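You operate a simulated robot arm through the tools that you are given. There is no shell and no other tool.

You run a simulated robot arm. Do the job below in one go: nothing can be reset, and whatever is moved stays where it is left.

## Task
Put things in order on the number 10 bench. At the end: the silver white-banded size five tube stands where the blue bottle stood; the white transfer card from the number 10 bench stands on top of the brown twin wooden cradle; the green cartridge is on the white length template; the black end cap from the number 10 bench is in the orange tray; the blue bottle stands where the white transfer card stood; whatever was shut is shut again. Leave all else as you found it, and nothing knocked over.

The check looks at the end state, three seconds after you hand in, the way a careful person would. Anything else that was tipped, shoved, dropped, spilled or broken makes it a failure. A push-on lid holds only when it is set on centred and level and pressed home; a screw cap is set on level and turned clockwise until tight.

## Robot
A 6-joint arm with a two-finger gripper, fixed in place. Base frame: the origin is at the foot of the arm, x ahead of it, y to its left, z up; the work surface is at about z = 0. Lengths are in mm, angles in degrees, forces in N, time in s.
With the tool pointing down near the work surface it reaches from about 240 to 620 mm from the base axis. Its first joint turns from -66.0 to 66.0 degrees. Payload 1.37 kg.
The TCP is the grasp point between the finger pads, 22 mm short of the fingertips. In the tool frame z runs along the fingers and y along their closing line. Largest opening 92 mm; the body of the gripper starts 65 mm behind the TCP.
Orientation is that of the tool frame in the base frame, as a unit quaternion [w, x, y, z]. With the fingers straight down and closing along the base's y, the tool's x points along the base's -x, its y along +y and its z along -z.

## Interface
- The arm moves only by the tool apply_moves. Its argument "rows" is a list of rows, each a list of 6 numbers: the shift along the tool's x, y, z in cm, then the turn, a rotation vector about the tool's x, y, z in degrees. In form: [[dx, dy, dz, rx, ry, rz], ...]. A call has 1 to 20 rows; each row shifts and turns the commanded pose from where the row before left it, along the tool's axes as they then stand. "grip" is the opening, from 0 (shut) to 1 (fully open), set as the call begins (left out, the last holds). Rows are played at 5 a second. More than 50 mm and 8.6 degrees between two rows, or a gripper value outside its range, and nothing of the call is played. Where a pose cannot be reached the arm comes as near as it can. A force on the tool above 40 N (or 10 N above the force at the start of the call, whichever is more), or a blocked arm, ends the call early, and 0.2 s more pass. Each finger halts on what it meets, pressing with about 26 N; the grip force reading is that of the motor and also rises with nothing between the fingers. The clock runs only during rows and for 0.2 s after the last one: add rows that do not move to give the fingers time. The reply holds the time, the measured pose of the TCP, the force on the tool along the base axes, the opening and the grip force, in the units named above and with some noise, with the torque about the TCP (base axes, N m) and any sound that the robot's microphone picked up.
- Cameras (640 x 400 px; columns grow to the right, rows downward): "scene" is fixed at [19.4, -424.2, 568.5]; the picture's right is [0.91, -0.41, 0.00], its down [-0.31, -0.68, -0.67] and it looks along [0.28, 0.61, -0.74] (base axes); focal length 266 px, centre (320, 200). "wrist" rides on the gripper at [71, 19, -102] in the tool frame; the picture's right is [-0.26, 0.96, 0.00], its down [-0.75, -0.20, -0.63] and it looks along [-0.60, -0.16, 0.78] (tool axes); focal length 280 px, centre (320, 200). There is no depth. A picture from a camera that has moved, and an enlarged one, comes with that camera's place and axes in the base frame and with its lens. The place of the scene camera against the robot may be out by one fixed shift of up to 12 mm in any direction.
- snapshot(camera): a new picture of that camera. The clock stands still meanwhile.
- zoom(camera, box): a new picture of the part [left, top, right, bottom] of that camera's present view, enlarged. The clock stands still meanwhile.
- hand_in(): hands the job in; it is judged then, once.

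Places have to be worked out from the pictures, the camera data and where the tool is seen. Open the gripper and draw the arm clear of the work before you hand the job in, unless the task says otherwise.

The tools are called after "Request:" as a command line: name --pt "numbers of a row" for each row, then --argument value for the rest, lists and objects as JSON in quotes. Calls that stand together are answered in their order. apply_moves: Moves the arm, as the interface text tells. Its arguments: {"type":"object","properties":{"rows":{"type":"array","items":{"type":"array","items":{"type":"number"}}},"grip":{"type":"number"}},"required":["rows"]} The other tools are called the same way: snapshot (camera) takes a picture; zoom (camera, box) takes an enlarged picture of a part of a camera's view; hand_in () hands the job in.

At the start:

```text
time_s: 0.0
ee_pos: [347.4, -21.3, 306.9]
orientation: [0.001, 0.001, 1.0, 0.0]
wrist_force: [-0.4, -0.5, 0.5]
torque: [-0.02, 0.0, 0.02]
grip_width: 92.0
grasp_force: 0.0
```

scene: 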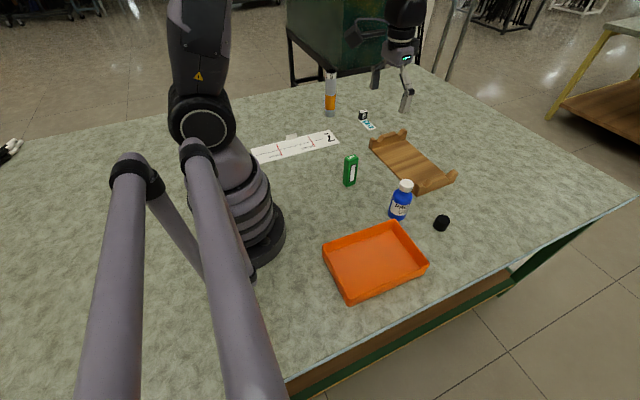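
wrist: 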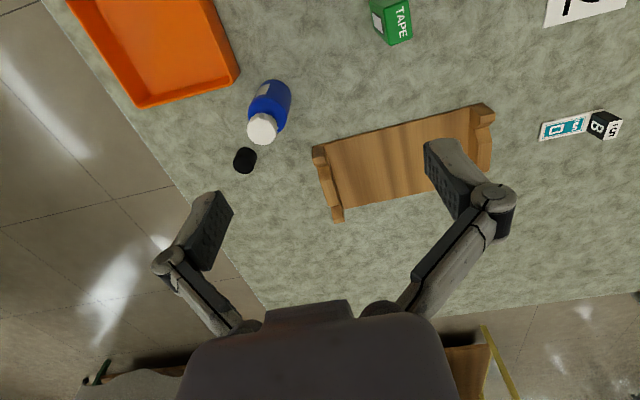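

The first pictures show the orange tray, blue bottle, black cap, wooden cradle, green box ("TAPE"), template, a tube with an orange section, and a small card item. I take enlarged pictures to identify each thing.

Request:
zoom --camera "scene" --box '[240, 50, 440, 175]'

Request:
zoom --camera "scene" --box '[320, 120, 480, 220]'

Request:
zoom --camera "scene" --box '[300, 180, 480, 310]'

Request:
zoom --camera "wrist" --box '[480, 60, 640, 160]'

Request:
zoom --camera "wrist" --box '[200, 60, 520, 260]'

Request:
zoom --camera "wrist" --box '[320, 0, 480, 100]'

```text
3.20 times, centred on (340, 112) of scene
camera zoom: at [19.4, -424.2, 568.5], right [0.91, -0.41, 0.0], down [-0.31, -0.68, -0.67], along [0.28, 0.61, -0.74], focal length 850 px, centre (256, 480)
```

zoom: 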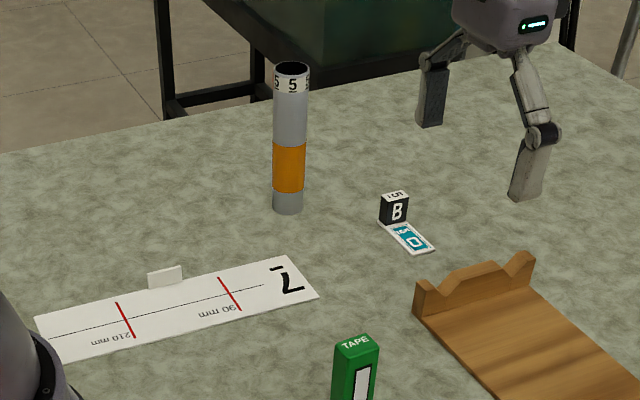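

```text
4.00 times, centred on (400, 170) of scene
camera zoom: at [19.4, -424.2, 568.5], right [0.91, -0.41, 0.0], down [-0.31, -0.68, -0.67], along [0.28, 0.61, -0.74], focal length 1062 px, centre (0, 320)
```

zoom: 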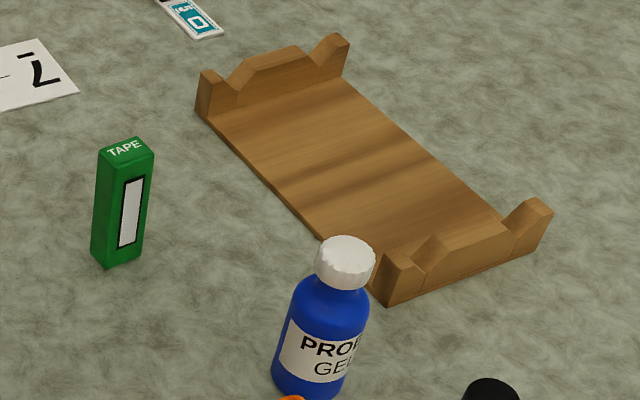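

```text
3.08 times, centred on (390, 245) of scene
camera zoom: at [19.4, -424.2, 568.5], right [0.91, -0.41, 0.0], down [-0.31, -0.68, -0.67], along [0.28, 0.61, -0.74], focal length 817 px, centre (105, 62)
```

zoom: 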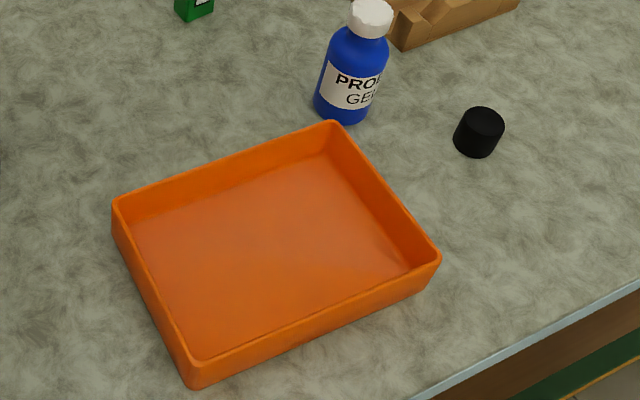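

```text
4.00 times, centred on (560, 110) of wrist
camera zoom: at [276.0, -2.3, 409.5], right [0.26, 0.96, 0.0], down [0.75, -0.2, 0.63], along [0.6, -0.16, -0.78], focal length 1122 px, centre (-640, 560)
```

zoom: 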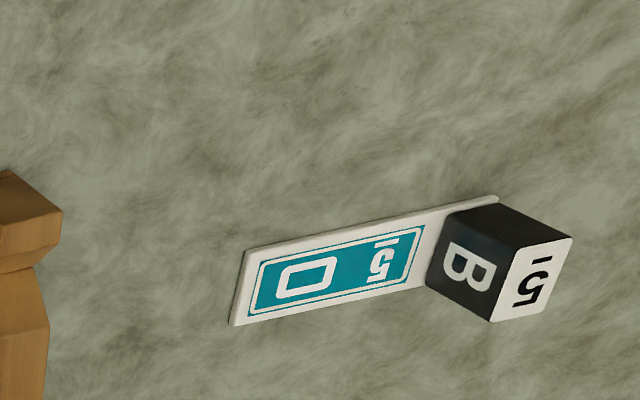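

```text
2.00 times, centred on (360, 160) of wrist
camera zoom: at [276.0, -2.3, 409.5], right [0.26, 0.96, 0.0], down [0.75, -0.2, 0.63], along [0.6, -0.16, -0.78], focal length 561 px, centre (240, 280)
```

zoom: 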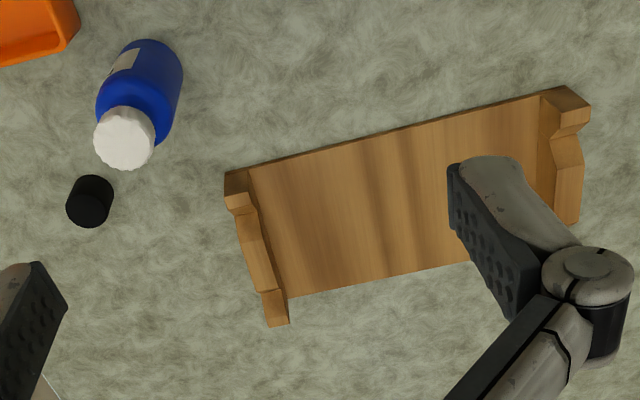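

```text
4.00 times, centred on (400, 50) of wrist
camera zoom: at [276.0, -2.3, 409.5], right [0.26, 0.96, 0.0], down [0.75, -0.2, 0.63], along [0.6, -0.16, -0.78], focal length 1122 px, centre (0, 800)
```

zoom: 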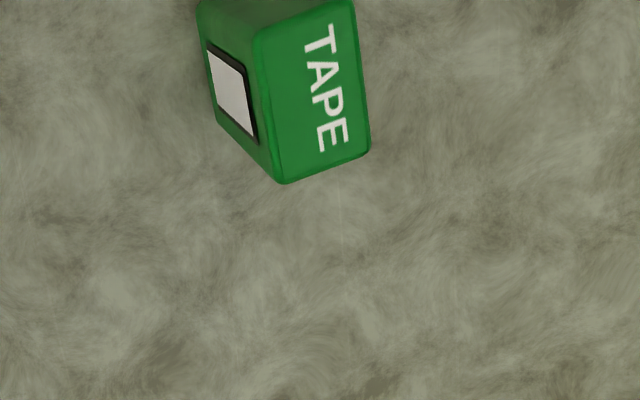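

The far items (card with its black block, tube) look to be around 620–660 mm from the base, near the reach limit. I move the arm up over that side, turned to look outward, to see them closely.

Request:
apply_moves --pt "-0.7 3.5 0.7 0 0 0" --pt "-0.7 3.5 0.7 0 0 -4" --pt "-0.7 3.5 0.7 0 0 -4" --pt "-0.7 3.5 0.7 0 0 -4" --pt "-0.7 3.5 0.7 0 0 -4" --pt "-0.7 3.5 0.7 0 0 -4" --pt "-0.7 3.5 0.7 0 0 -4" --pt "0 0 0 0 0 -4" --pt "0 0 0 0 0 -4" --pt "0 0 0 0 0 0" --grip 1

Request:
snapshot --camera "wrist"

Request:
snapshot --camera "scene"

```text
time_s: 2.2
ee_pos: [358.5, 226.1, 259.4]
orientation: [0.0, -0.276, 0.961, 0.0]
wrist_force: [-0.4, 0.1, -0.2]
torque: [0.0, 0.03, -0.03]
grip_width: 92.1
grasp_force: 0.0
```

```text
taken
camera wrist: at [287.8, 204.8, 361.2], right [-0.29, 0.96, 0.0], down [0.75, 0.23, 0.62], along [0.6, 0.18, -0.78], focal length 280 px, centre (320, 200)
```

wrist: 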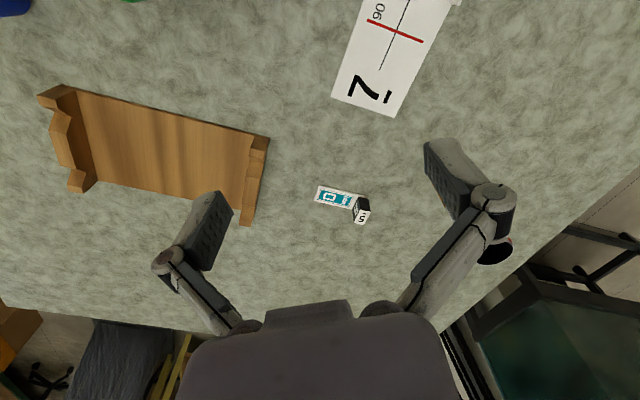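

```text
taken
```

scene: 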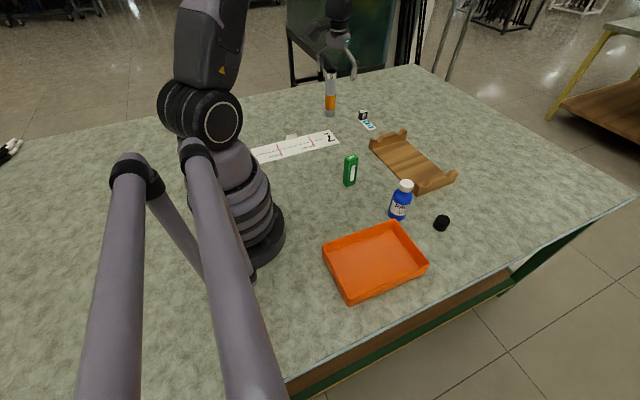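

The card and its block are now near the picture centre, at roughly (553, 315) to (551, 354). I zoom on the details.

Request:
zoom --camera "wrist" --box '[300, 170, 400, 232]'

Request:
zoom --camera "wrist" --box '[20, 60, 300, 235]'

Request:
zoom --camera "wrist" --box '[300, 0, 500, 125]'

Request:
zoom --camera "scene" --box '[305, 60, 405, 122]'

Request:
zoom --camera "scene" --box '[230, 115, 360, 196]'

```text
6.40 times, centred on (350, 201) of wrist
camera zoom: at [287.8, 204.8, 361.2], right [-0.29, 0.96, 0.0], down [0.75, 0.23, 0.62], along [0.6, 0.18, -0.78], focal length 1794 px, centre (128, 194)
```

zoom: 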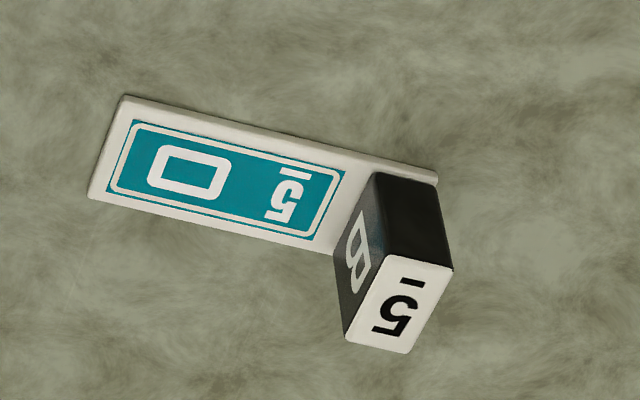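

```text
2.29 times, centred on (160, 148) of wrist
camera zoom: at [287.8, 204.8, 361.2], right [-0.29, 0.96, 0.0], down [0.75, 0.23, 0.62], along [0.6, 0.18, -0.78], focal length 641 px, centre (686, 320)
```

zoom: 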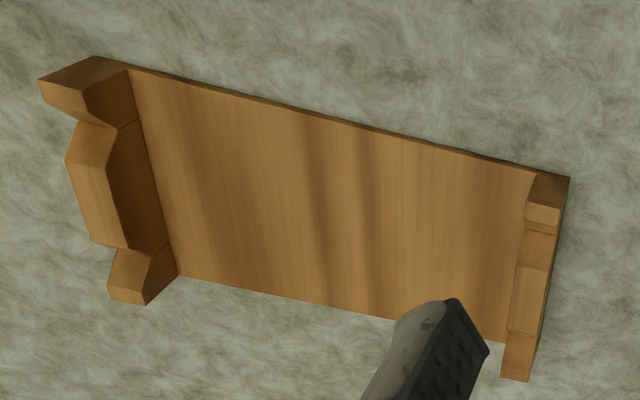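

```text
3.20 times, centred on (400, 62) of wrist
camera zoom: at [287.8, 204.8, 361.2], right [-0.29, 0.96, 0.0], down [0.75, 0.23, 0.62], along [0.6, 0.18, -0.78], focal length 897 px, centre (64, 640)
```

zoom: 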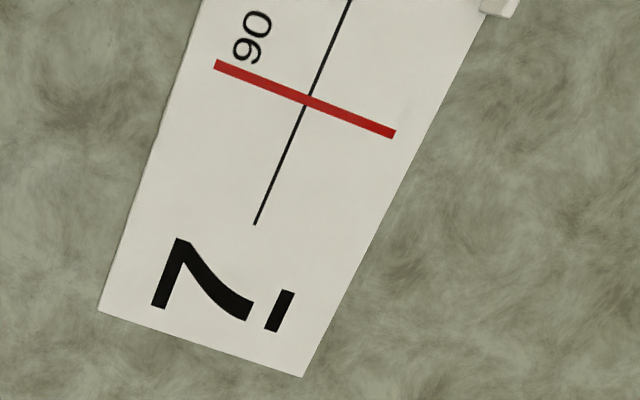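

```text
6.40 times, centred on (355, 91) of scene
camera zoom: at [19.4, -424.2, 568.5], right [0.91, -0.41, 0.0], down [-0.31, -0.68, -0.67], along [0.28, 0.61, -0.74], focal length 1699 px, centre (96, 898)
```

zoom: 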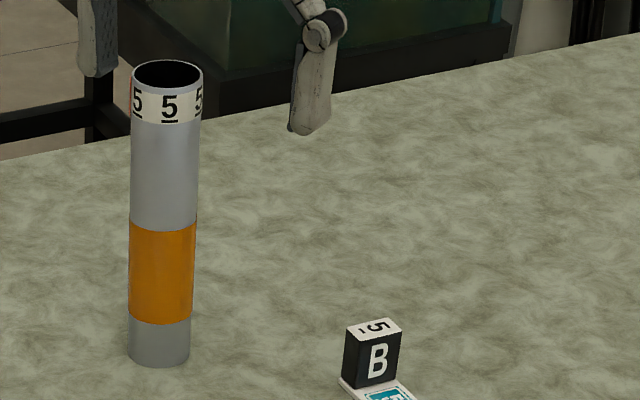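

```text
4.92 times, centred on (295, 156) of scene
camera zoom: at [19.4, -424.2, 568.5], right [0.91, -0.41, 0.0], down [-0.31, -0.68, -0.67], along [0.28, 0.61, -0.74], focal length 1307 px, centre (443, 419)
```

zoom: 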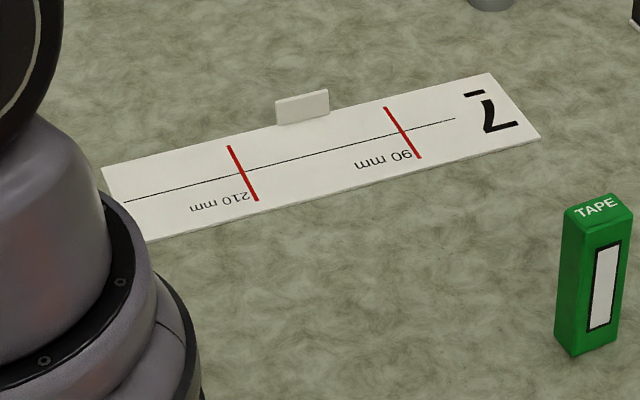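

The card is one flat plate (about 83 × 33 mm, lying along y at x≈551) with a black block on its +y end, about 17 × 26 × 30 mm, which looks like its handle. I next look at the green cartridge, estimated near (322, 45), from straight behind and above.

Request:
apply_moves --pt "0 0 0 0 0 8" --pt "0 0 0 0 0 8" --pt "0 0 0 0 0 8" --pt "0 0 0 0 0 8" --pt "1.9 -3.7 0.6 0 0 0" --pt "1.9 -3.7 0.6 0 0 0" --pt "1.9 -3.7 0.6 0 0 0" --pt "1.9 -3.7 0.6 0 0 0" --pt "1.9 -3.7 0.6 0 0 0" --pt "0 0 0 0 0 0"

Request:
snapshot --camera "wrist"

```text
time_s: 4.4
ee_pos: [264.3, 42.4, 226.3]
orientation: [0.0, 0.0, 1.0, 0.0]
wrist_force: [0.6, -0.2, -0.4]
torque: [-0.01, 0.0, 0.03]
grip_width: 92.2
grasp_force: 0.1
```

```text
taken
camera wrist: at [193.1, 61.0, 328.9], right [0.26, 0.97, 0.0], down [0.75, -0.2, 0.62], along [0.6, -0.16, -0.78], focal length 280 px, centre (320, 200)
```

wrist: 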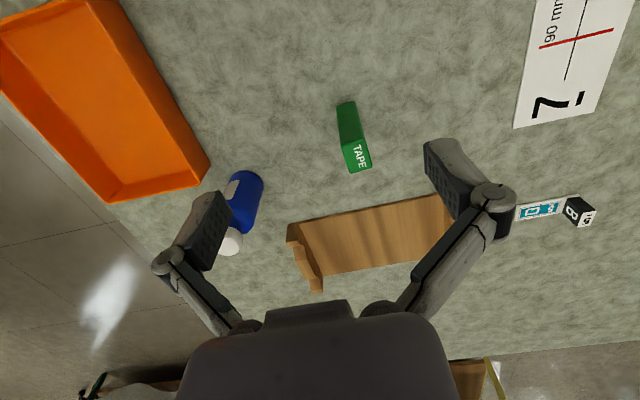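

The cartridge stands upright, "TAPE" on its top face. I zoom on it, and on the tray and the template.

Request:
zoom --camera "wrist" --box '[300, 80, 420, 180]'

Request:
zoom --camera "wrist" --box '[0, 0, 320, 200]'

Request:
zoom --camera "wrist" --box '[480, 0, 640, 100]'

```text
4.00 times, centred on (360, 130) of wrist
camera zoom: at [193.1, 61.0, 328.9], right [0.26, 0.97, 0.0], down [0.75, -0.2, 0.62], along [0.6, -0.16, -0.78], focal length 1122 px, centre (160, 480)
```

zoom: 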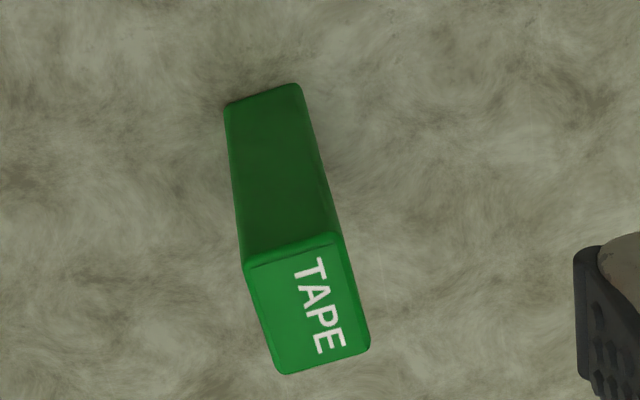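

```text
2.00 times, centred on (160, 100) of wrist
camera zoom: at [193.1, 61.0, 328.9], right [0.26, 0.97, 0.0], down [0.75, -0.2, 0.62], along [0.6, -0.16, -0.78], focal length 561 px, centre (640, 400)
```

zoom: 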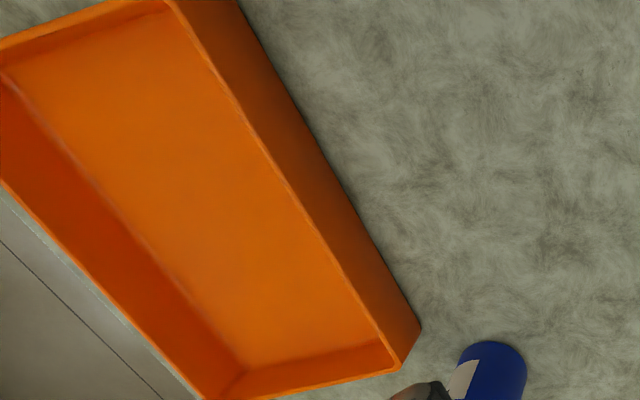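

```text
4.00 times, centred on (560, 50) of wrist
camera zoom: at [193.1, 61.0, 328.9], right [0.26, 0.97, 0.0], down [0.75, -0.2, 0.62], along [0.6, -0.16, -0.78], focal length 1122 px, centre (-640, 800)
```

zoom: 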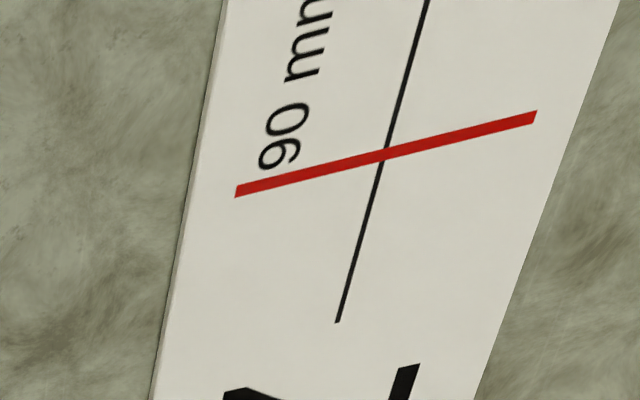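

The cartridge measures about 31 × 22 × 98 mm and stands at about (329, 60), turned some 3°. I go over it at z=150 (fingertips clear of its top) and check the alignment.

Request:
apply_moves --pt "-3.24 0.9 0.5 0 0 0" --pt "-3.23 0.91 1.5 0 0 -3" --pt "0 0 3 0 0 0" --pt "0 0 2.6 0 0 0" --pt "0 0 0 0 0 0"

Request:
snapshot --camera "wrist"

Request:
zoom --camera "scene" --box '[290, 100, 420, 200]'

```text
time_s: 5.6
ee_pos: [328.3, 60.4, 151.8]
orientation: [0.0, -0.026, 1.0, -0.001]
wrist_force: [1.0, 0.3, 0.3]
torque: [-0.01, -0.03, 0.0]
grip_width: 92.0
grasp_force: 0.1
```

```text
taken
camera wrist: at [256.6, 75.2, 253.9], right [0.21, 0.98, 0.0], down [0.76, -0.16, 0.63], along [0.61, -0.13, -0.78], focal length 280 px, centre (320, 200)
```

wrist: 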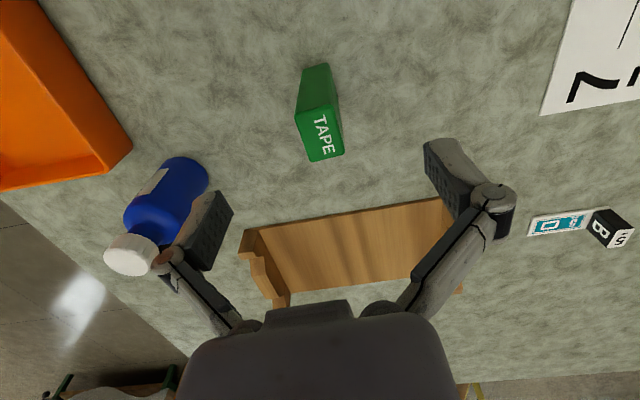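

```text
4.00 times, centred on (355, 150) of scene
camera zoom: at [19.4, -424.2, 568.5], right [0.91, -0.41, 0.0], down [-0.31, -0.68, -0.67], along [0.28, 0.61, -0.74], focal length 1062 px, centre (180, 400)
```

zoom: 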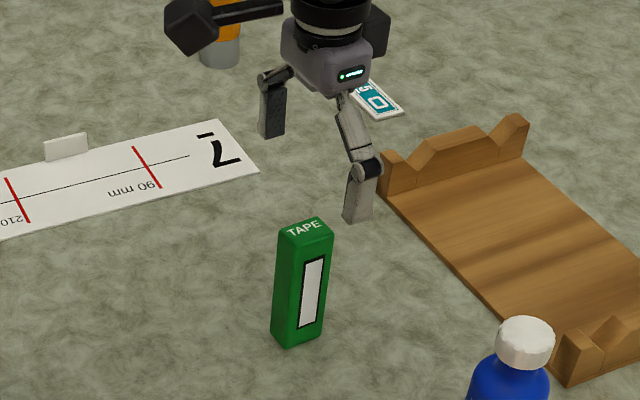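

The fingers straddle the cartridge; I zoom to refine the centring before going down.

Request:
zoom --camera "wrist" --box '[270, 50, 390, 170]'

```text
3.33 times, centred on (330, 110) of wrist
camera zoom: at [256.6, 75.2, 253.9], right [0.21, 0.98, 0.0], down [0.76, -0.16, 0.63], along [0.61, -0.13, -0.78], focal length 935 px, centre (287, 500)
```

zoom: 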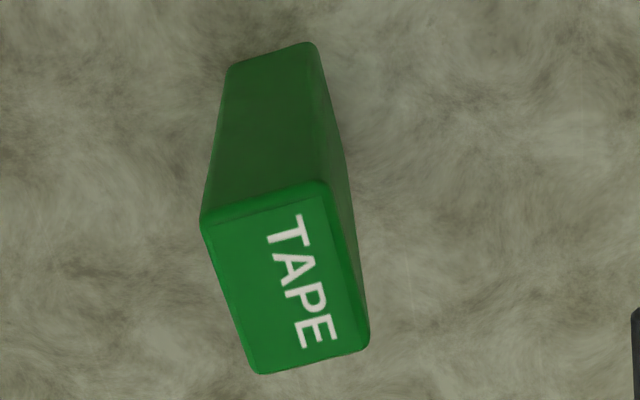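

The cartridge sits centred between the fingers within 1 mm, squarely aligned, top at z≈99. I go down to z≈72 and close.

Request:
apply_moves --pt "0 0 2.0 0 0 0" --pt "0 0 2.0 0 0 0" --pt "0 0 2.0 0 0 0" --pt "0 0 2.0 0 0 0" --pt "0 0 0 0 0 0"

Request:
apply_moves --pt "0 0 0 0 0 0" --pt "0 0 0 0 0 0" --pt "0 0 0 0 0 0" --pt "0 0 0 0 0 0" --pt "0 0 0 0 0 0" --pt "0 0 0 0 0 0" --grip 0

Request:
snapshot --camera "wrist"

```text
time_s: 6.8
ee_pos: [328.4, 59.0, 69.6]
orientation: [0.0, -0.027, 1.0, 0.001]
wrist_force: [0.2, 0.2, 0.1]
torque: [-0.01, -0.02, 0.02]
grip_width: 92.1
grasp_force: 0.0
```

```text
time_s: 8.2
ee_pos: [328.2, 60.0, 69.5]
orientation: [0.001, -0.027, 1.0, 0.0]
wrist_force: [-0.2, 0.1, 2.9]
torque: [0.01, 0.01, 0.0]
grip_width: 23.0
grasp_force: 26.2
```

```text
taken
camera wrist: at [256.2, 74.8, 173.7], right [0.21, 0.98, 0.0], down [0.76, -0.16, 0.63], along [0.61, -0.13, -0.78], focal length 280 px, centre (320, 200)
```

wrist: 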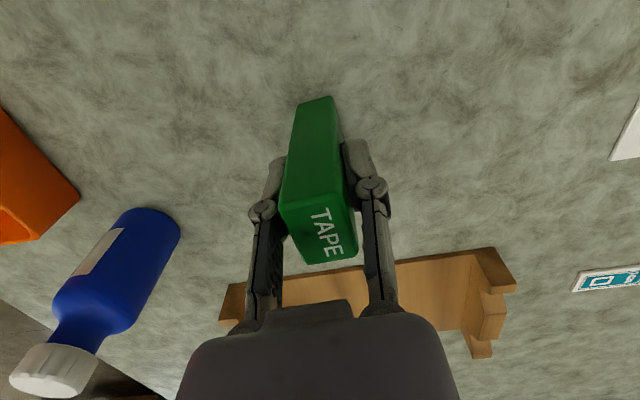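

The grip holds at 23 mm. I lift the cartridge and carry it over the template, to the free area near (355, 298) between the 90 mm line and the "7".

Request:
apply_moves --pt "0 0 -1.5 0 0 0" --pt "0 0 -3 0 0 0" --pt "0 0 -3 0 0 0" --pt "-0.663 3.937 0 0 0 0" --pt "-0.663 3.937 0 0 0 0" --pt "-0.663 3.937 0 0 0 0" --pt "-0.663 3.937 0 0 0 0" --pt "-0.663 3.937 0 0 0 0" --pt "-0.663 3.937 0 0 0 0" --pt "0 0 0 0 0 0" --pt "0 0 0 0 0 0"

Request:
snapshot --camera "wrist"

Request:
zoom --camera "scene" --box '[230, 60, 390, 160]'

```text
time_s: 10.6
ee_pos: [355.0, 296.0, 146.6]
orientation: [0.001, -0.026, 1.0, 0.0]
wrist_force: [0.0, -0.2, -0.1]
torque: [-0.01, 0.01, -0.03]
grip_width: 23.0
grasp_force: 25.6
```

```text
taken
camera wrist: at [283.0, 311.7, 249.5], right [0.21, 0.98, 0.0], down [0.76, -0.16, 0.62], along [0.61, -0.13, -0.78], focal length 280 px, centre (320, 200)
```

wrist: 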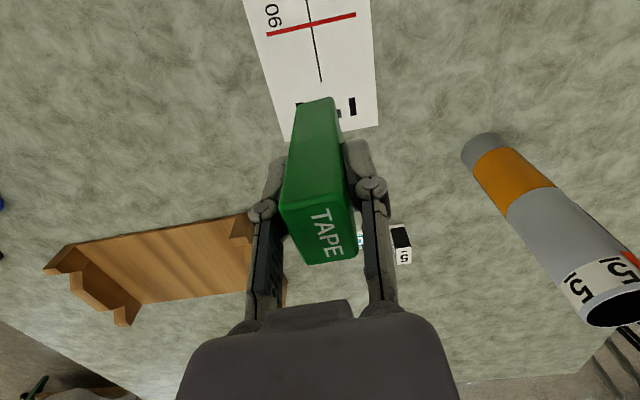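

```text
4.00 times, centred on (310, 110) of scene
camera zoom: at [19.4, -424.2, 568.5], right [0.91, -0.41, 0.0], down [-0.31, -0.68, -0.67], along [0.28, 0.61, -0.74], focal length 1062 px, centre (360, 560)
```

zoom: 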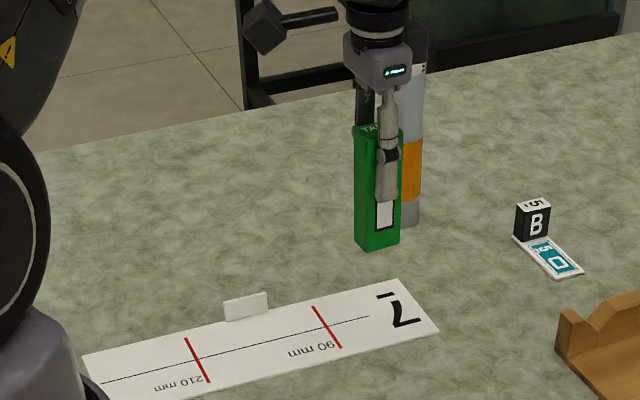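

The template spans y≈253–345 with its end at x≈398, so the cartridge at (355, 296) is well inside. I lower it toward the surface (expected touch at TCP z≈71–73).

Request:
apply_moves --pt "0 0 2.5 0 0 0" --pt "0 0 2.5 0 0 0" --pt "0 0 1.2 0 0 0" --pt "0 0 0.6 0 0 0" --pt "0 0 0.2 0 0 0" --pt "0 0 0 0 0 0"

```text
time_s: 12.0
ee_pos: [355.5, 298.1, 76.9]
orientation: [-0.001, -0.026, 1.0, 0.0]
wrist_force: [0.3, -0.7, -0.2]
torque: [0.01, 0.0, -0.02]
grip_width: 23.3
grasp_force: 25.6
```

No contact yet at z≈77. I continue in 1 mm steps.

Request:
apply_moves --pt "0 0 0.1 0 0 0" --pt "0 0 0.1 0 0 0" --pt "0 0 0.1 0 0 0" --pt "0 0 0 0 0 0"

Request:
zoom --camera "scene" --box '[280, 80, 380, 160]'

```text
time_s: 13.0
ee_pos: [355.6, 298.3, 73.7]
orientation: [0.0, -0.026, 1.0, 0.001]
wrist_force: [0.7, -1.5, 4.1]
torque: [-0.09, -0.05, 0.02]
grip_width: 23.0
grasp_force: 26.4
```

```text
5.00 times, centred on (330, 120) of scene
camera zoom: at [19.3, -424.2, 568.5], right [0.91, -0.41, 0.0], down [-0.31, -0.68, -0.67], along [0.28, 0.61, -0.74], focal length 1327 px, centre (270, 600)
```

zoom: 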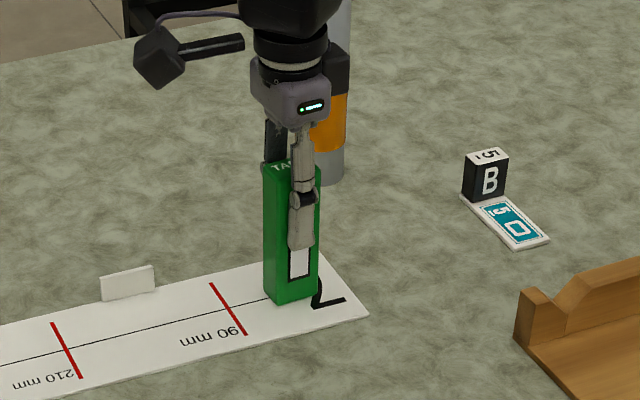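

Contact shows at about 4 N. I settle half a millimetre more and open the fingers.

Request:
apply_moves --pt "0 0 0.05 0 0 0" --pt "0 0 0 0 0 0"

Request:
apply_moves --pt "0 0 0 0 0 0" --pt "0 0 0 0 0 0" --pt "0 0 0 0 0 0" --pt "0 0 0 0 0 0" --pt "0 0 -2 0 0 0" --pt "0 0 -4 0 0 0" --pt "0 0 -4 0 0 0" --pt "0 0 0 0 0 0" --grip 1

Request:
zoom --camera "scene" --box '[280, 80, 380, 160]'

Request:
snapshot --camera "wrist"

```text
time_s: 13.6
ee_pos: [356.3, 297.7, 73.9]
orientation: [0.0, -0.026, 1.0, 0.0]
wrist_force: [-3.9, -1.1, 15.6]
torque: [-0.06, 0.21, 0.03]
grip_width: 23.2
grasp_force: 26.1
```

```text
time_s: 15.4
ee_pos: [353.2, 299.3, 173.0]
orientation: [-0.001, -0.026, 1.0, 0.0]
wrist_force: [1.0, 0.5, 0.0]
torque: [-0.02, -0.01, 0.01]
grip_width: 92.0
grasp_force: 0.0
```

```text
5.00 times, centred on (330, 120) of scene
camera zoom: at [19.4, -424.2, 568.5], right [0.91, -0.41, 0.0], down [-0.31, -0.68, -0.67], along [0.28, 0.61, -0.74], focal length 1327 px, centre (270, 600)
```

zoom: 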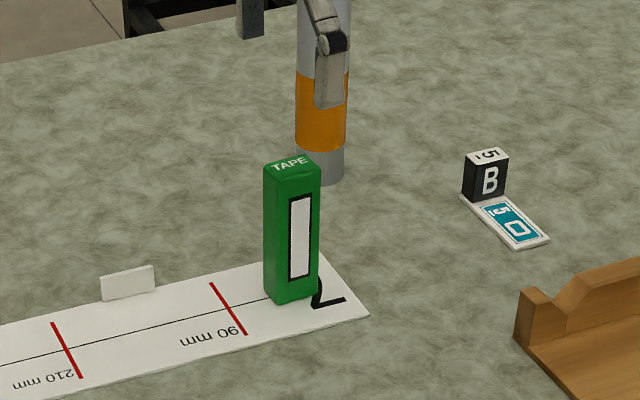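

```text
taken
camera wrist: at [282.7, 314.1, 276.8], right [0.21, 0.98, 0.0], down [0.76, -0.16, 0.62], along [0.61, -0.13, -0.78], focal length 280 px, centre (320, 200)
```

wrist: 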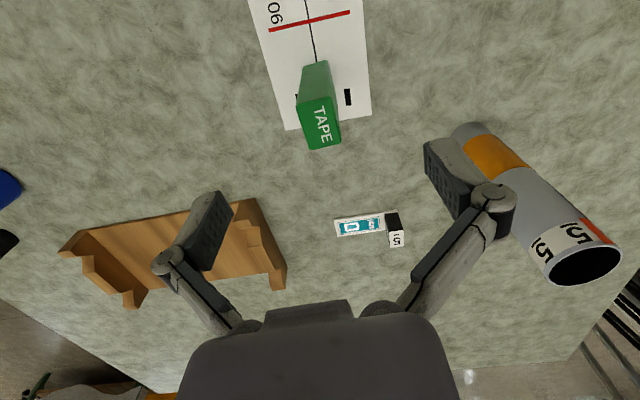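

The cartridge stands upright on the template, and the tube (about 168 mm tall) stands at about (446, 446). Now I zoom on the card from here to measure the block.

Request:
zoom --camera "wrist" --box '[320, 190, 420, 260]'

Request:
zoom --camera "scene" --box '[345, 95, 395, 135]'

Request:
zoom --camera "wrist" --box '[40, 180, 300, 320]'

```text
5.71 times, centred on (370, 225) of wrist
camera zoom: at [282.7, 314.1, 276.8], right [0.21, 0.98, 0.0], down [0.76, -0.16, 0.62], along [0.61, -0.13, -0.78], focal length 1602 px, centre (34, 57)
```

zoom: 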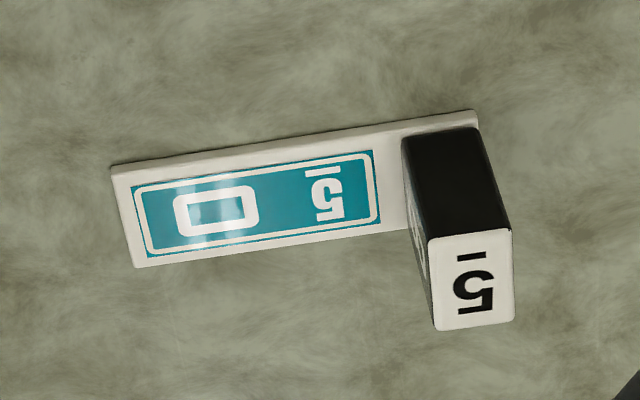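

```text
10.00 times, centred on (370, 115) of scene
camera zoom: at [19.4, -424.2, 568.5], right [0.91, -0.41, 0.0], down [-0.31, -0.68, -0.67], along [0.28, 0.61, -0.74], focal length 2655 px, centre (-180, 1050)
```

zoom: 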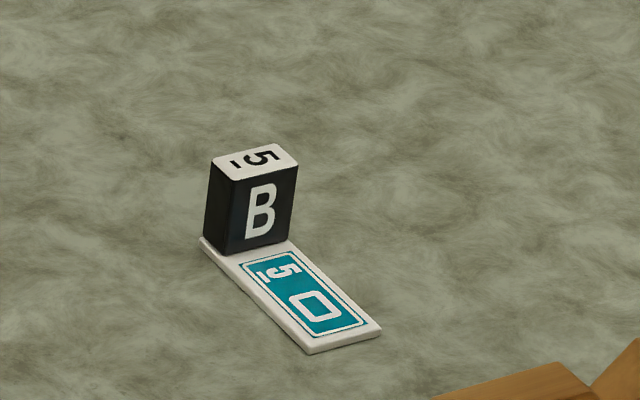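

```text
2.46 times, centred on (170, 250) of wrist
camera zoom: at [282.7, 314.1, 276.8], right [0.21, 0.98, 0.0], down [0.76, -0.16, 0.62], along [0.61, -0.13, -0.78], focal length 690 px, centre (689, 77)
```

zoom: 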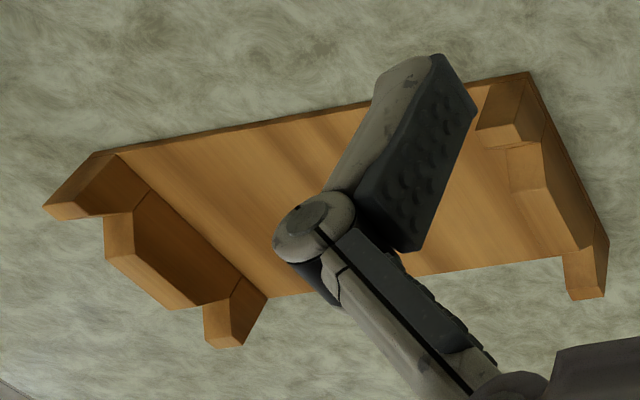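

The block measures about 17 (y) × 28 (x) mm with its top at z≈35, centred near (550, 354.5); the card centre is about (549, 320.5). That is about 654 mm out, so I bring the tool near and tilt the fingers outward by 25°, then look.

Request:
apply_moves --pt "0 0 -1.0 0 0 3.0" --pt "-3.0 1.35 0 0 0 0" --pt "-3.0 1.35 0 0 0 0" --pt "-3.0 1.35 0 0 0 0" --pt "0 0 0 0 -8.33 0" --pt "0 0 0 0 -8.33 0" --pt "0 0 0 0 -8.34 0" --pt "0 0 0 0 0 0" --grip 0.55

Request:
snapshot --camera "wrist"

Request:
snapshot --camera "scene"

```text
time_s: 17.2
ee_pos: [445.6, 339.5, 185.3]
orientation: [0.217, 0.0, 0.976, 0.0]
wrist_force: [0.0, 0.5, 0.1]
torque: [-0.02, -0.01, -0.01]
grip_width: 50.7
grasp_force: 0.1
```

```text
taken
camera wrist: at [338.0, 357.3, 247.2], right [0.24, 0.97, 0.11], down [0.42, -0.2, 0.89], along [0.88, -0.16, -0.45], focal length 280 px, centre (320, 200)
```

wrist: 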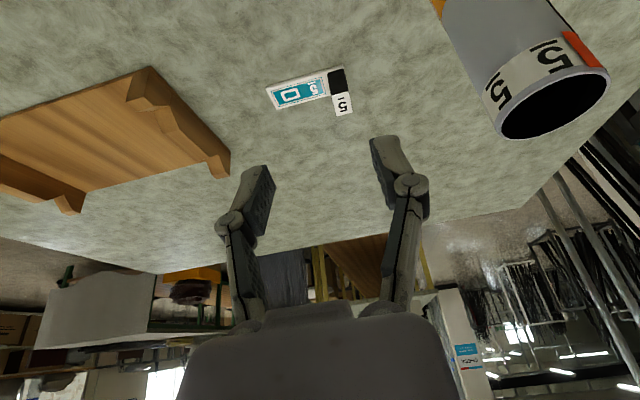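

```text
taken
```

scene: 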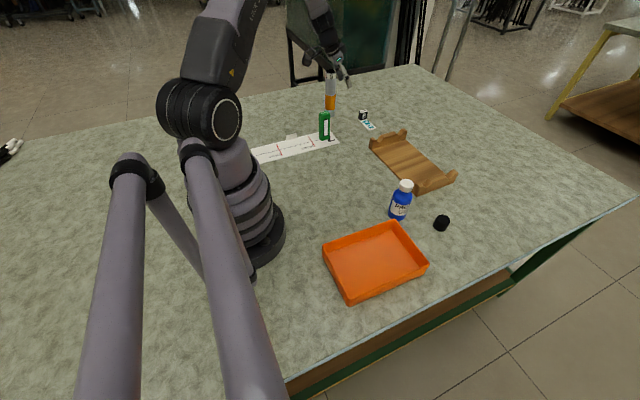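

The tilt of 25° is reached with the block in view. I zoom to refine its place.

Request:
zoom --camera "wrist" --box '[255, 50, 365, 130]'

Request:
zoom --camera "scene" --box '[290, 20, 410, 140]'

```text
5.00 times, centred on (310, 90) of wrist
camera zoom: at [338.0, 357.3, 247.2], right [0.24, 0.97, 0.11], down [0.42, -0.2, 0.89], along [0.88, -0.16, -0.45], focal length 1402 px, centre (370, 750)
```

zoom: 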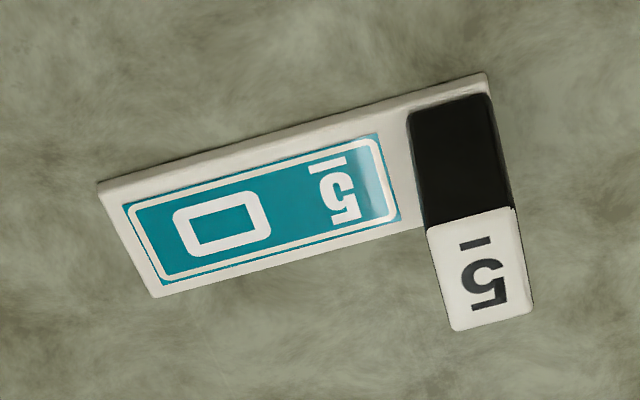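

```text
3.33 times, centred on (350, 80) of scene
camera zoom: at [19.4, -424.2, 568.5], right [0.91, -0.41, 0.0], down [-0.31, -0.68, -0.67], along [0.28, 0.61, -0.74], focal length 885 px, centre (220, 600)
```

zoom: 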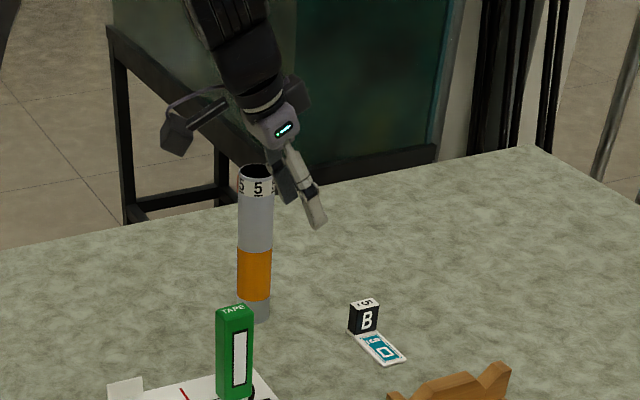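

The block is at x 536–565.5, y 345–362, top z≈35; card x 531–564.5, y 279–362. I move to above it (551, 353.3, 100) with the tilt held to test reach.

Request:
apply_moves --pt "-1.49 0.345 3.045 0 0 0" --pt "-1.49 0.345 3.045 0 0 0" --pt "-1.49 0.345 3.045 0 0 0" --pt "-1.48 0.345 3.045 0 0 0" --pt "0 0 0 0 0 0" --pt "0 0 0 0 0 0"

Request:
snapshot --camera "wrist"

Request:
zoom --camera "scene" --box '[290, 20, 410, 140]'

```text
time_s: 18.6
ee_pos: [550.6, 352.6, 99.2]
orientation: [0.216, 0.0, 0.976, 0.0]
wrist_force: [-0.2, 0.4, -0.2]
torque: [0.02, 0.01, 0.01]
grip_width: 50.5
grasp_force: 0.1
```

```text
taken
camera wrist: at [442.8, 370.5, 162.2], right [0.24, 0.96, 0.11], down [0.42, -0.2, 0.88], along [0.88, -0.16, -0.45], focal length 280 px, centre (320, 200)
```

wrist: 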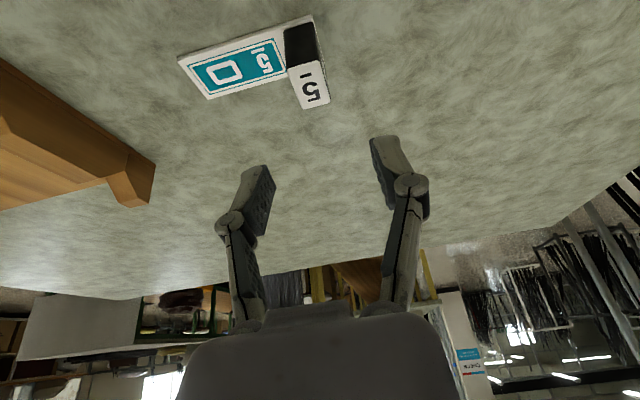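

```text
3.33 times, centred on (350, 80) of scene
camera zoom: at [19.4, -424.2, 568.5], right [0.91, -0.41, 0.0], down [-0.31, -0.68, -0.67], along [0.28, 0.61, -0.74], focal length 885 px, centre (220, 600)
```

zoom: 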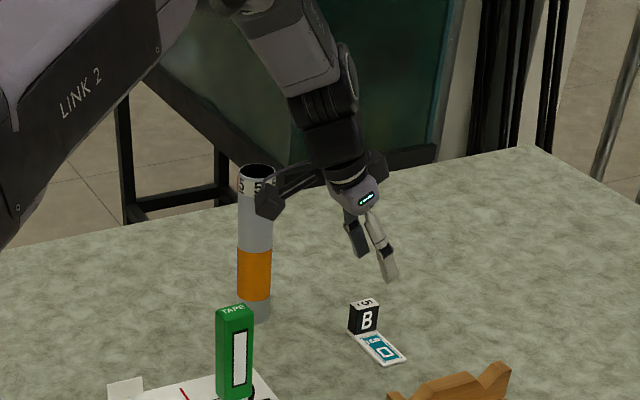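

The arm reaches there, and the block centre (549.5, 352.7) lies under the fingers. I descend to z≈29.

Request:
apply_moves --pt "0.987 0.0 2.114 0 0 0" --pt "0.987 0 2.114 0 0 0" --pt "0.6 0 1.285 0 0 0" --pt "0.386 0 0.829 0 0 0" --pt "0 0 0 0 0 0" --pt "0 0 0 0 0 0"

Request:
snapshot --camera "wrist"

Request:
zoom --camera "scene" --box '[320, 50, 420, 140]'

```text
time_s: 20.0
ee_pos: [549.7, 351.3, 28.6]
orientation: [0.216, 0.0, 0.976, 0.0]
wrist_force: [0.5, -0.6, -0.3]
torque: [-0.01, 0.0, 0.02]
grip_width: 50.3
grasp_force: 0.1
```

```text
taken
camera wrist: at [443.0, 369.4, 92.0], right [0.24, 0.97, 0.11], down [0.42, -0.2, 0.88], along [0.88, -0.16, -0.45], focal length 280 px, centre (320, 200)
```

wrist: 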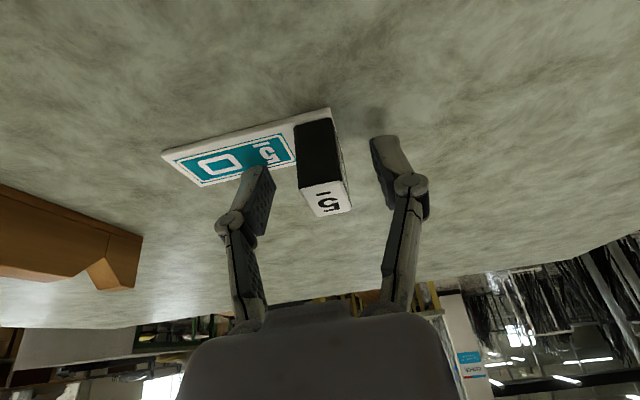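

```text
4.44 times, centred on (370, 95) of scene
camera zoom: at [19.4, -424.2, 568.5], right [0.91, -0.41, 0.0], down [-0.31, -0.68, -0.67], along [0.28, 0.61, -0.74], focal length 1180 px, centre (98, 667)
```

zoom: 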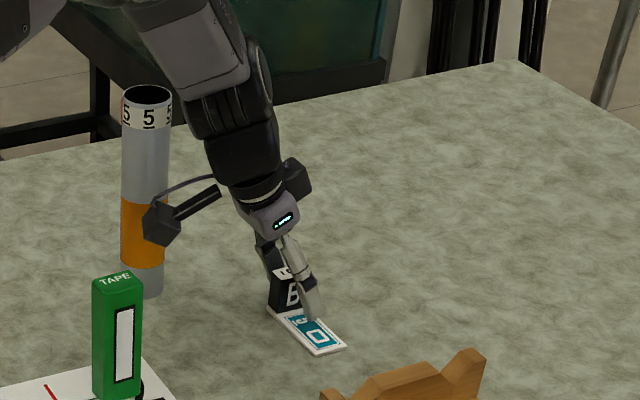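

The block stands between the fingers and the fingertips are just above the card. I close on it.

Request:
apply_moves --pt "0 0 0 0 0 0" --pt "0 0 0 0 0 0" --pt "0 0 0 0 0 0" --pt "0 0 0 0 0 0" --pt "0 0 0 0 0 0" --grip 0

Request:
snapshot --camera "wrist"

```text
time_s: 21.2
ee_pos: [551.1, 351.2, 30.2]
orientation: [0.217, 0.0, 0.976, -0.001]
wrist_force: [0.7, -0.1, 0.3]
torque: [0.0, 0.0, 0.02]
grip_width: 16.8
grasp_force: 25.7
```

```text
taken
camera wrist: at [443.0, 369.4, 92.1], right [0.24, 0.97, 0.11], down [0.42, -0.2, 0.88], along [0.88, -0.16, -0.45], focal length 280 px, centre (320, 200)
```

wrist: 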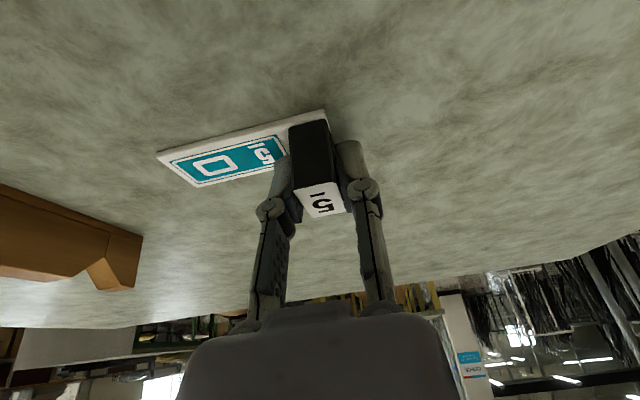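

Gripped at 16.8 mm. I lift slightly and see whether card and block come up together.

Request:
apply_moves --pt "-0.42 0 -0.906 0 0 0" --pt "-0.85 0 -1.81 0 0 0" --pt "0 0 0 0 0 0" --pt "0 0 0 0 0 0"

Request:
snapshot --camera "wrist"

Request:
zoom --camera "scene" --box '[320, 50, 420, 140]'

```text
time_s: 22.2
ee_pos: [552.1, 350.0, 58.9]
orientation: [0.216, 0.0, 0.976, 0.0]
wrist_force: [-1.2, -0.2, -0.7]
torque: [0.0, 0.01, 0.02]
grip_width: 17.1
grasp_force: 25.7
```

```text
taken
camera wrist: at [443.2, 369.9, 122.4], right [0.24, 0.96, 0.11], down [0.42, -0.2, 0.88], along [0.88, -0.16, -0.45], focal length 280 px, centre (320, 200)
```

wrist: 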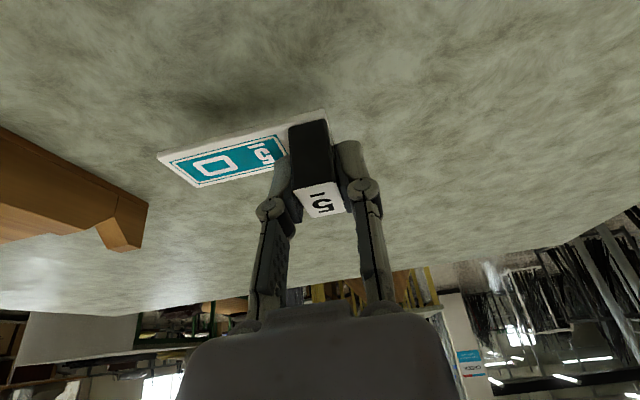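

```text
4.44 times, centred on (370, 95) of scene
camera zoom: at [19.4, -424.2, 568.5], right [0.91, -0.41, 0.0], down [-0.31, -0.68, -0.67], along [0.28, 0.61, -0.74], focal length 1180 px, centre (98, 667)
```

zoom: 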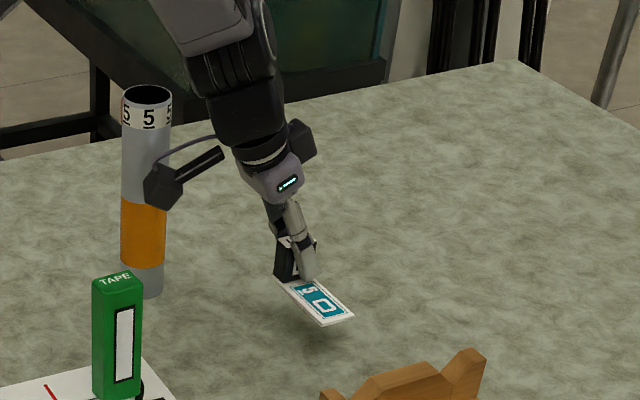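

Card and block lift as one piece. I raise it to z≈139 and carry it along −y over the cradle (inner board about x 476–618, y −50…167), then look.

Request:
apply_moves --pt "-1.69 0 -3.625 0 0 0" --pt "-1.69 0 -3.625 0 0 0" --pt "0 -3.7 0 0 0 0" --pt "0 -3.7 0 0 0 0" --pt "0 -3.7 0 0 0 0" --pt "0 -3.7 0 0 0 0" --pt "0 -3.7 0 0 0 0" --pt "0 -3.7 0 0 0 0" --pt "0 -3.7 0 0 0 0" --pt "0 0 0 0 0 0" --pt "0 0 0 0 0 0"

Request:
snapshot --camera "wrist"

Request:
zoom --camera "scene" --box '[340, 60, 500, 200]'

```text
time_s: 24.6
ee_pos: [549.6, 92.6, 137.7]
orientation: [0.216, -0.001, 0.976, 0.0]
wrist_force: [-0.8, 0.2, -0.3]
torque: [0.02, 0.0, -0.01]
grip_width: 17.1
grasp_force: 25.8
```

```text
taken
camera wrist: at [442.6, 111.7, 200.8], right [0.24, 0.97, 0.11], down [0.42, -0.2, 0.88], along [0.88, -0.16, -0.45], focal length 280 px, centre (320, 200)
```

wrist: 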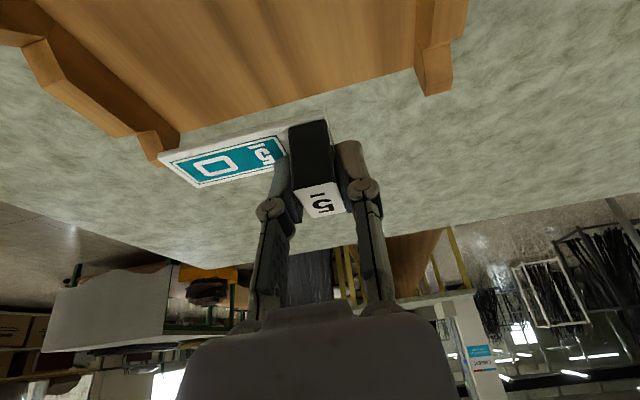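

```text
2.86 times, centred on (420, 130) of scene
camera zoom: at [19.4, -424.2, 568.5], right [0.91, -0.41, 0.0], down [-0.31, -0.68, -0.67], along [0.28, 0.61, -0.74], focal length 758 px, centre (34, 400)
```

zoom: 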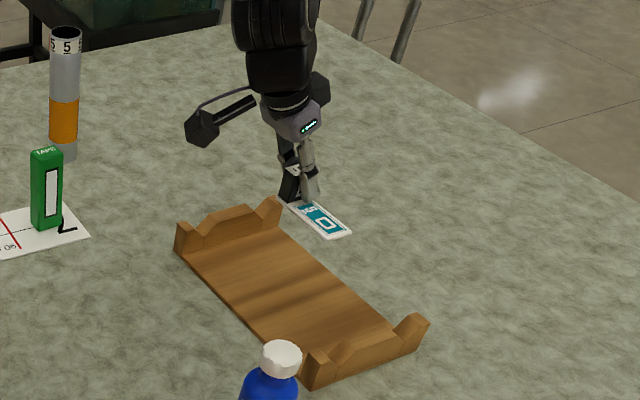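

The card hangs over the board's middle (board y ≈ −44…171, far edge x≈614). I lower it; touch is expected somewhere near TCP z≈40–45.

Request:
apply_moves --pt "1.1 0.1 2.357 0 0 0" --pt "1.1 0.1 2.357 0 0 0" --pt "1.1 0 2.357 0 0 0" --pt "0 0 0 0 0 0" --pt "0 0 0 0 0 0"

Request:
zoom --camera "scene" --box '[350, 80, 470, 200]'

Request:
snapshot --camera "wrist"

```text
time_s: 25.8
ee_pos: [551.7, 94.8, 58.9]
orientation: [0.217, 0.0, 0.976, 0.0]
wrist_force: [-0.2, 1.1, 0.0]
torque: [-0.02, 0.01, 0.01]
grip_width: 17.1
grasp_force: 25.7
```

```text
3.33 times, centred on (410, 140) of scene
camera zoom: at [19.4, -424.2, 568.5], right [0.91, -0.41, 0.0], down [-0.31, -0.68, -0.67], along [0.28, 0.61, -0.74], focal length 885 px, centre (20, 400)
```

zoom: 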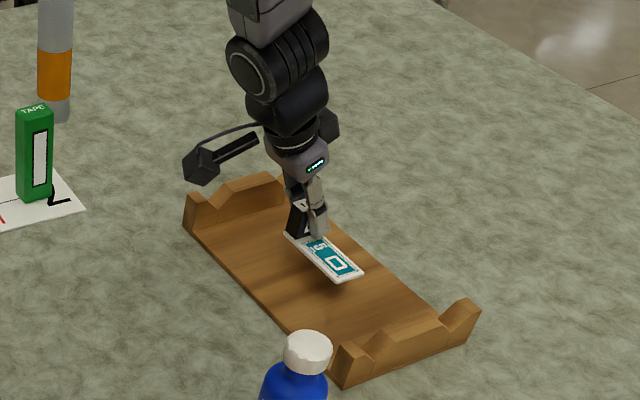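

```text
taken
camera wrist: at [444.4, 113.9, 121.8], right [0.24, 0.97, 0.11], down [0.42, -0.2, 0.88], along [0.88, -0.16, -0.45], focal length 280 px, centre (320, 200)
```

wrist: 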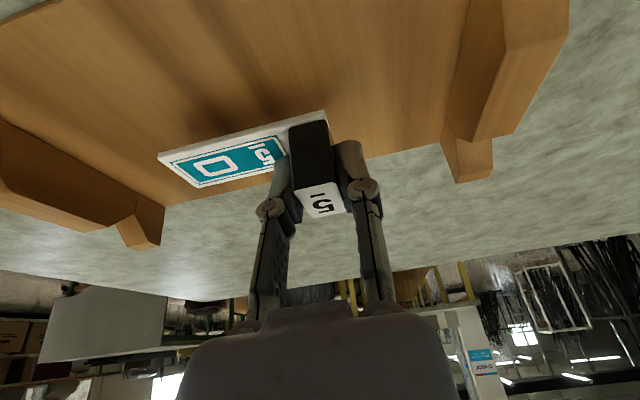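

Still free at z≈59. I lower in 2 mm steps, watching the force.

Request:
apply_moves --pt "0.0845 0 0.181 0 0 0" --pt "0.0845 0 0.181 0 0 0" --pt "0.0845 0 0.181 0 0 0" --pt "0.0845 0 0.181 0 0 0" --pt "0 0 0 0 0 0"

```text
time_s: 27.0
ee_pos: [552.5, 94.5, 52.7]
orientation: [0.217, 0.0, 0.976, 0.0]
wrist_force: [-0.1, 0.2, 0.7]
torque: [0.03, 0.01, 0.0]
grip_width: 17.0
grasp_force: 25.9
```

No contact at z≈52; I go on in small steps.

Request:
apply_moves --pt "0.0845 0 0.181 0 0 0" --pt "0.0845 0 0.181 0 0 0" --pt "0.0423 0 0.0906 0 0 0" --pt "0 0 0 0 0 0"

Request:
zoom --camera "scene" --box '[360, 110, 460, 190]'

```text
time_s: 28.0
ee_pos: [549.8, 95.8, 47.6]
orientation: [0.216, -0.001, 0.976, 0.0]
wrist_force: [0.4, -0.1, -0.3]
torque: [-0.02, 0.01, -0.02]
grip_width: 17.3
grasp_force: 26.0
```

```text
5.00 times, centred on (410, 150) of scene
camera zoom: at [19.4, -424.2, 568.5], right [0.91, -0.41, 0.0], down [-0.31, -0.68, -0.67], along [0.28, 0.61, -0.74], focal length 1327 px, centre (-130, 450)
```

zoom: 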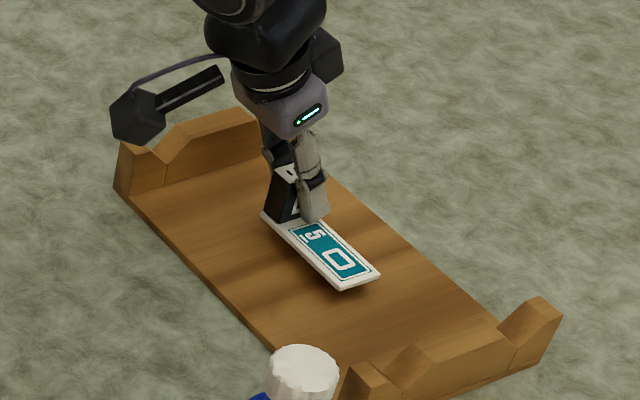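

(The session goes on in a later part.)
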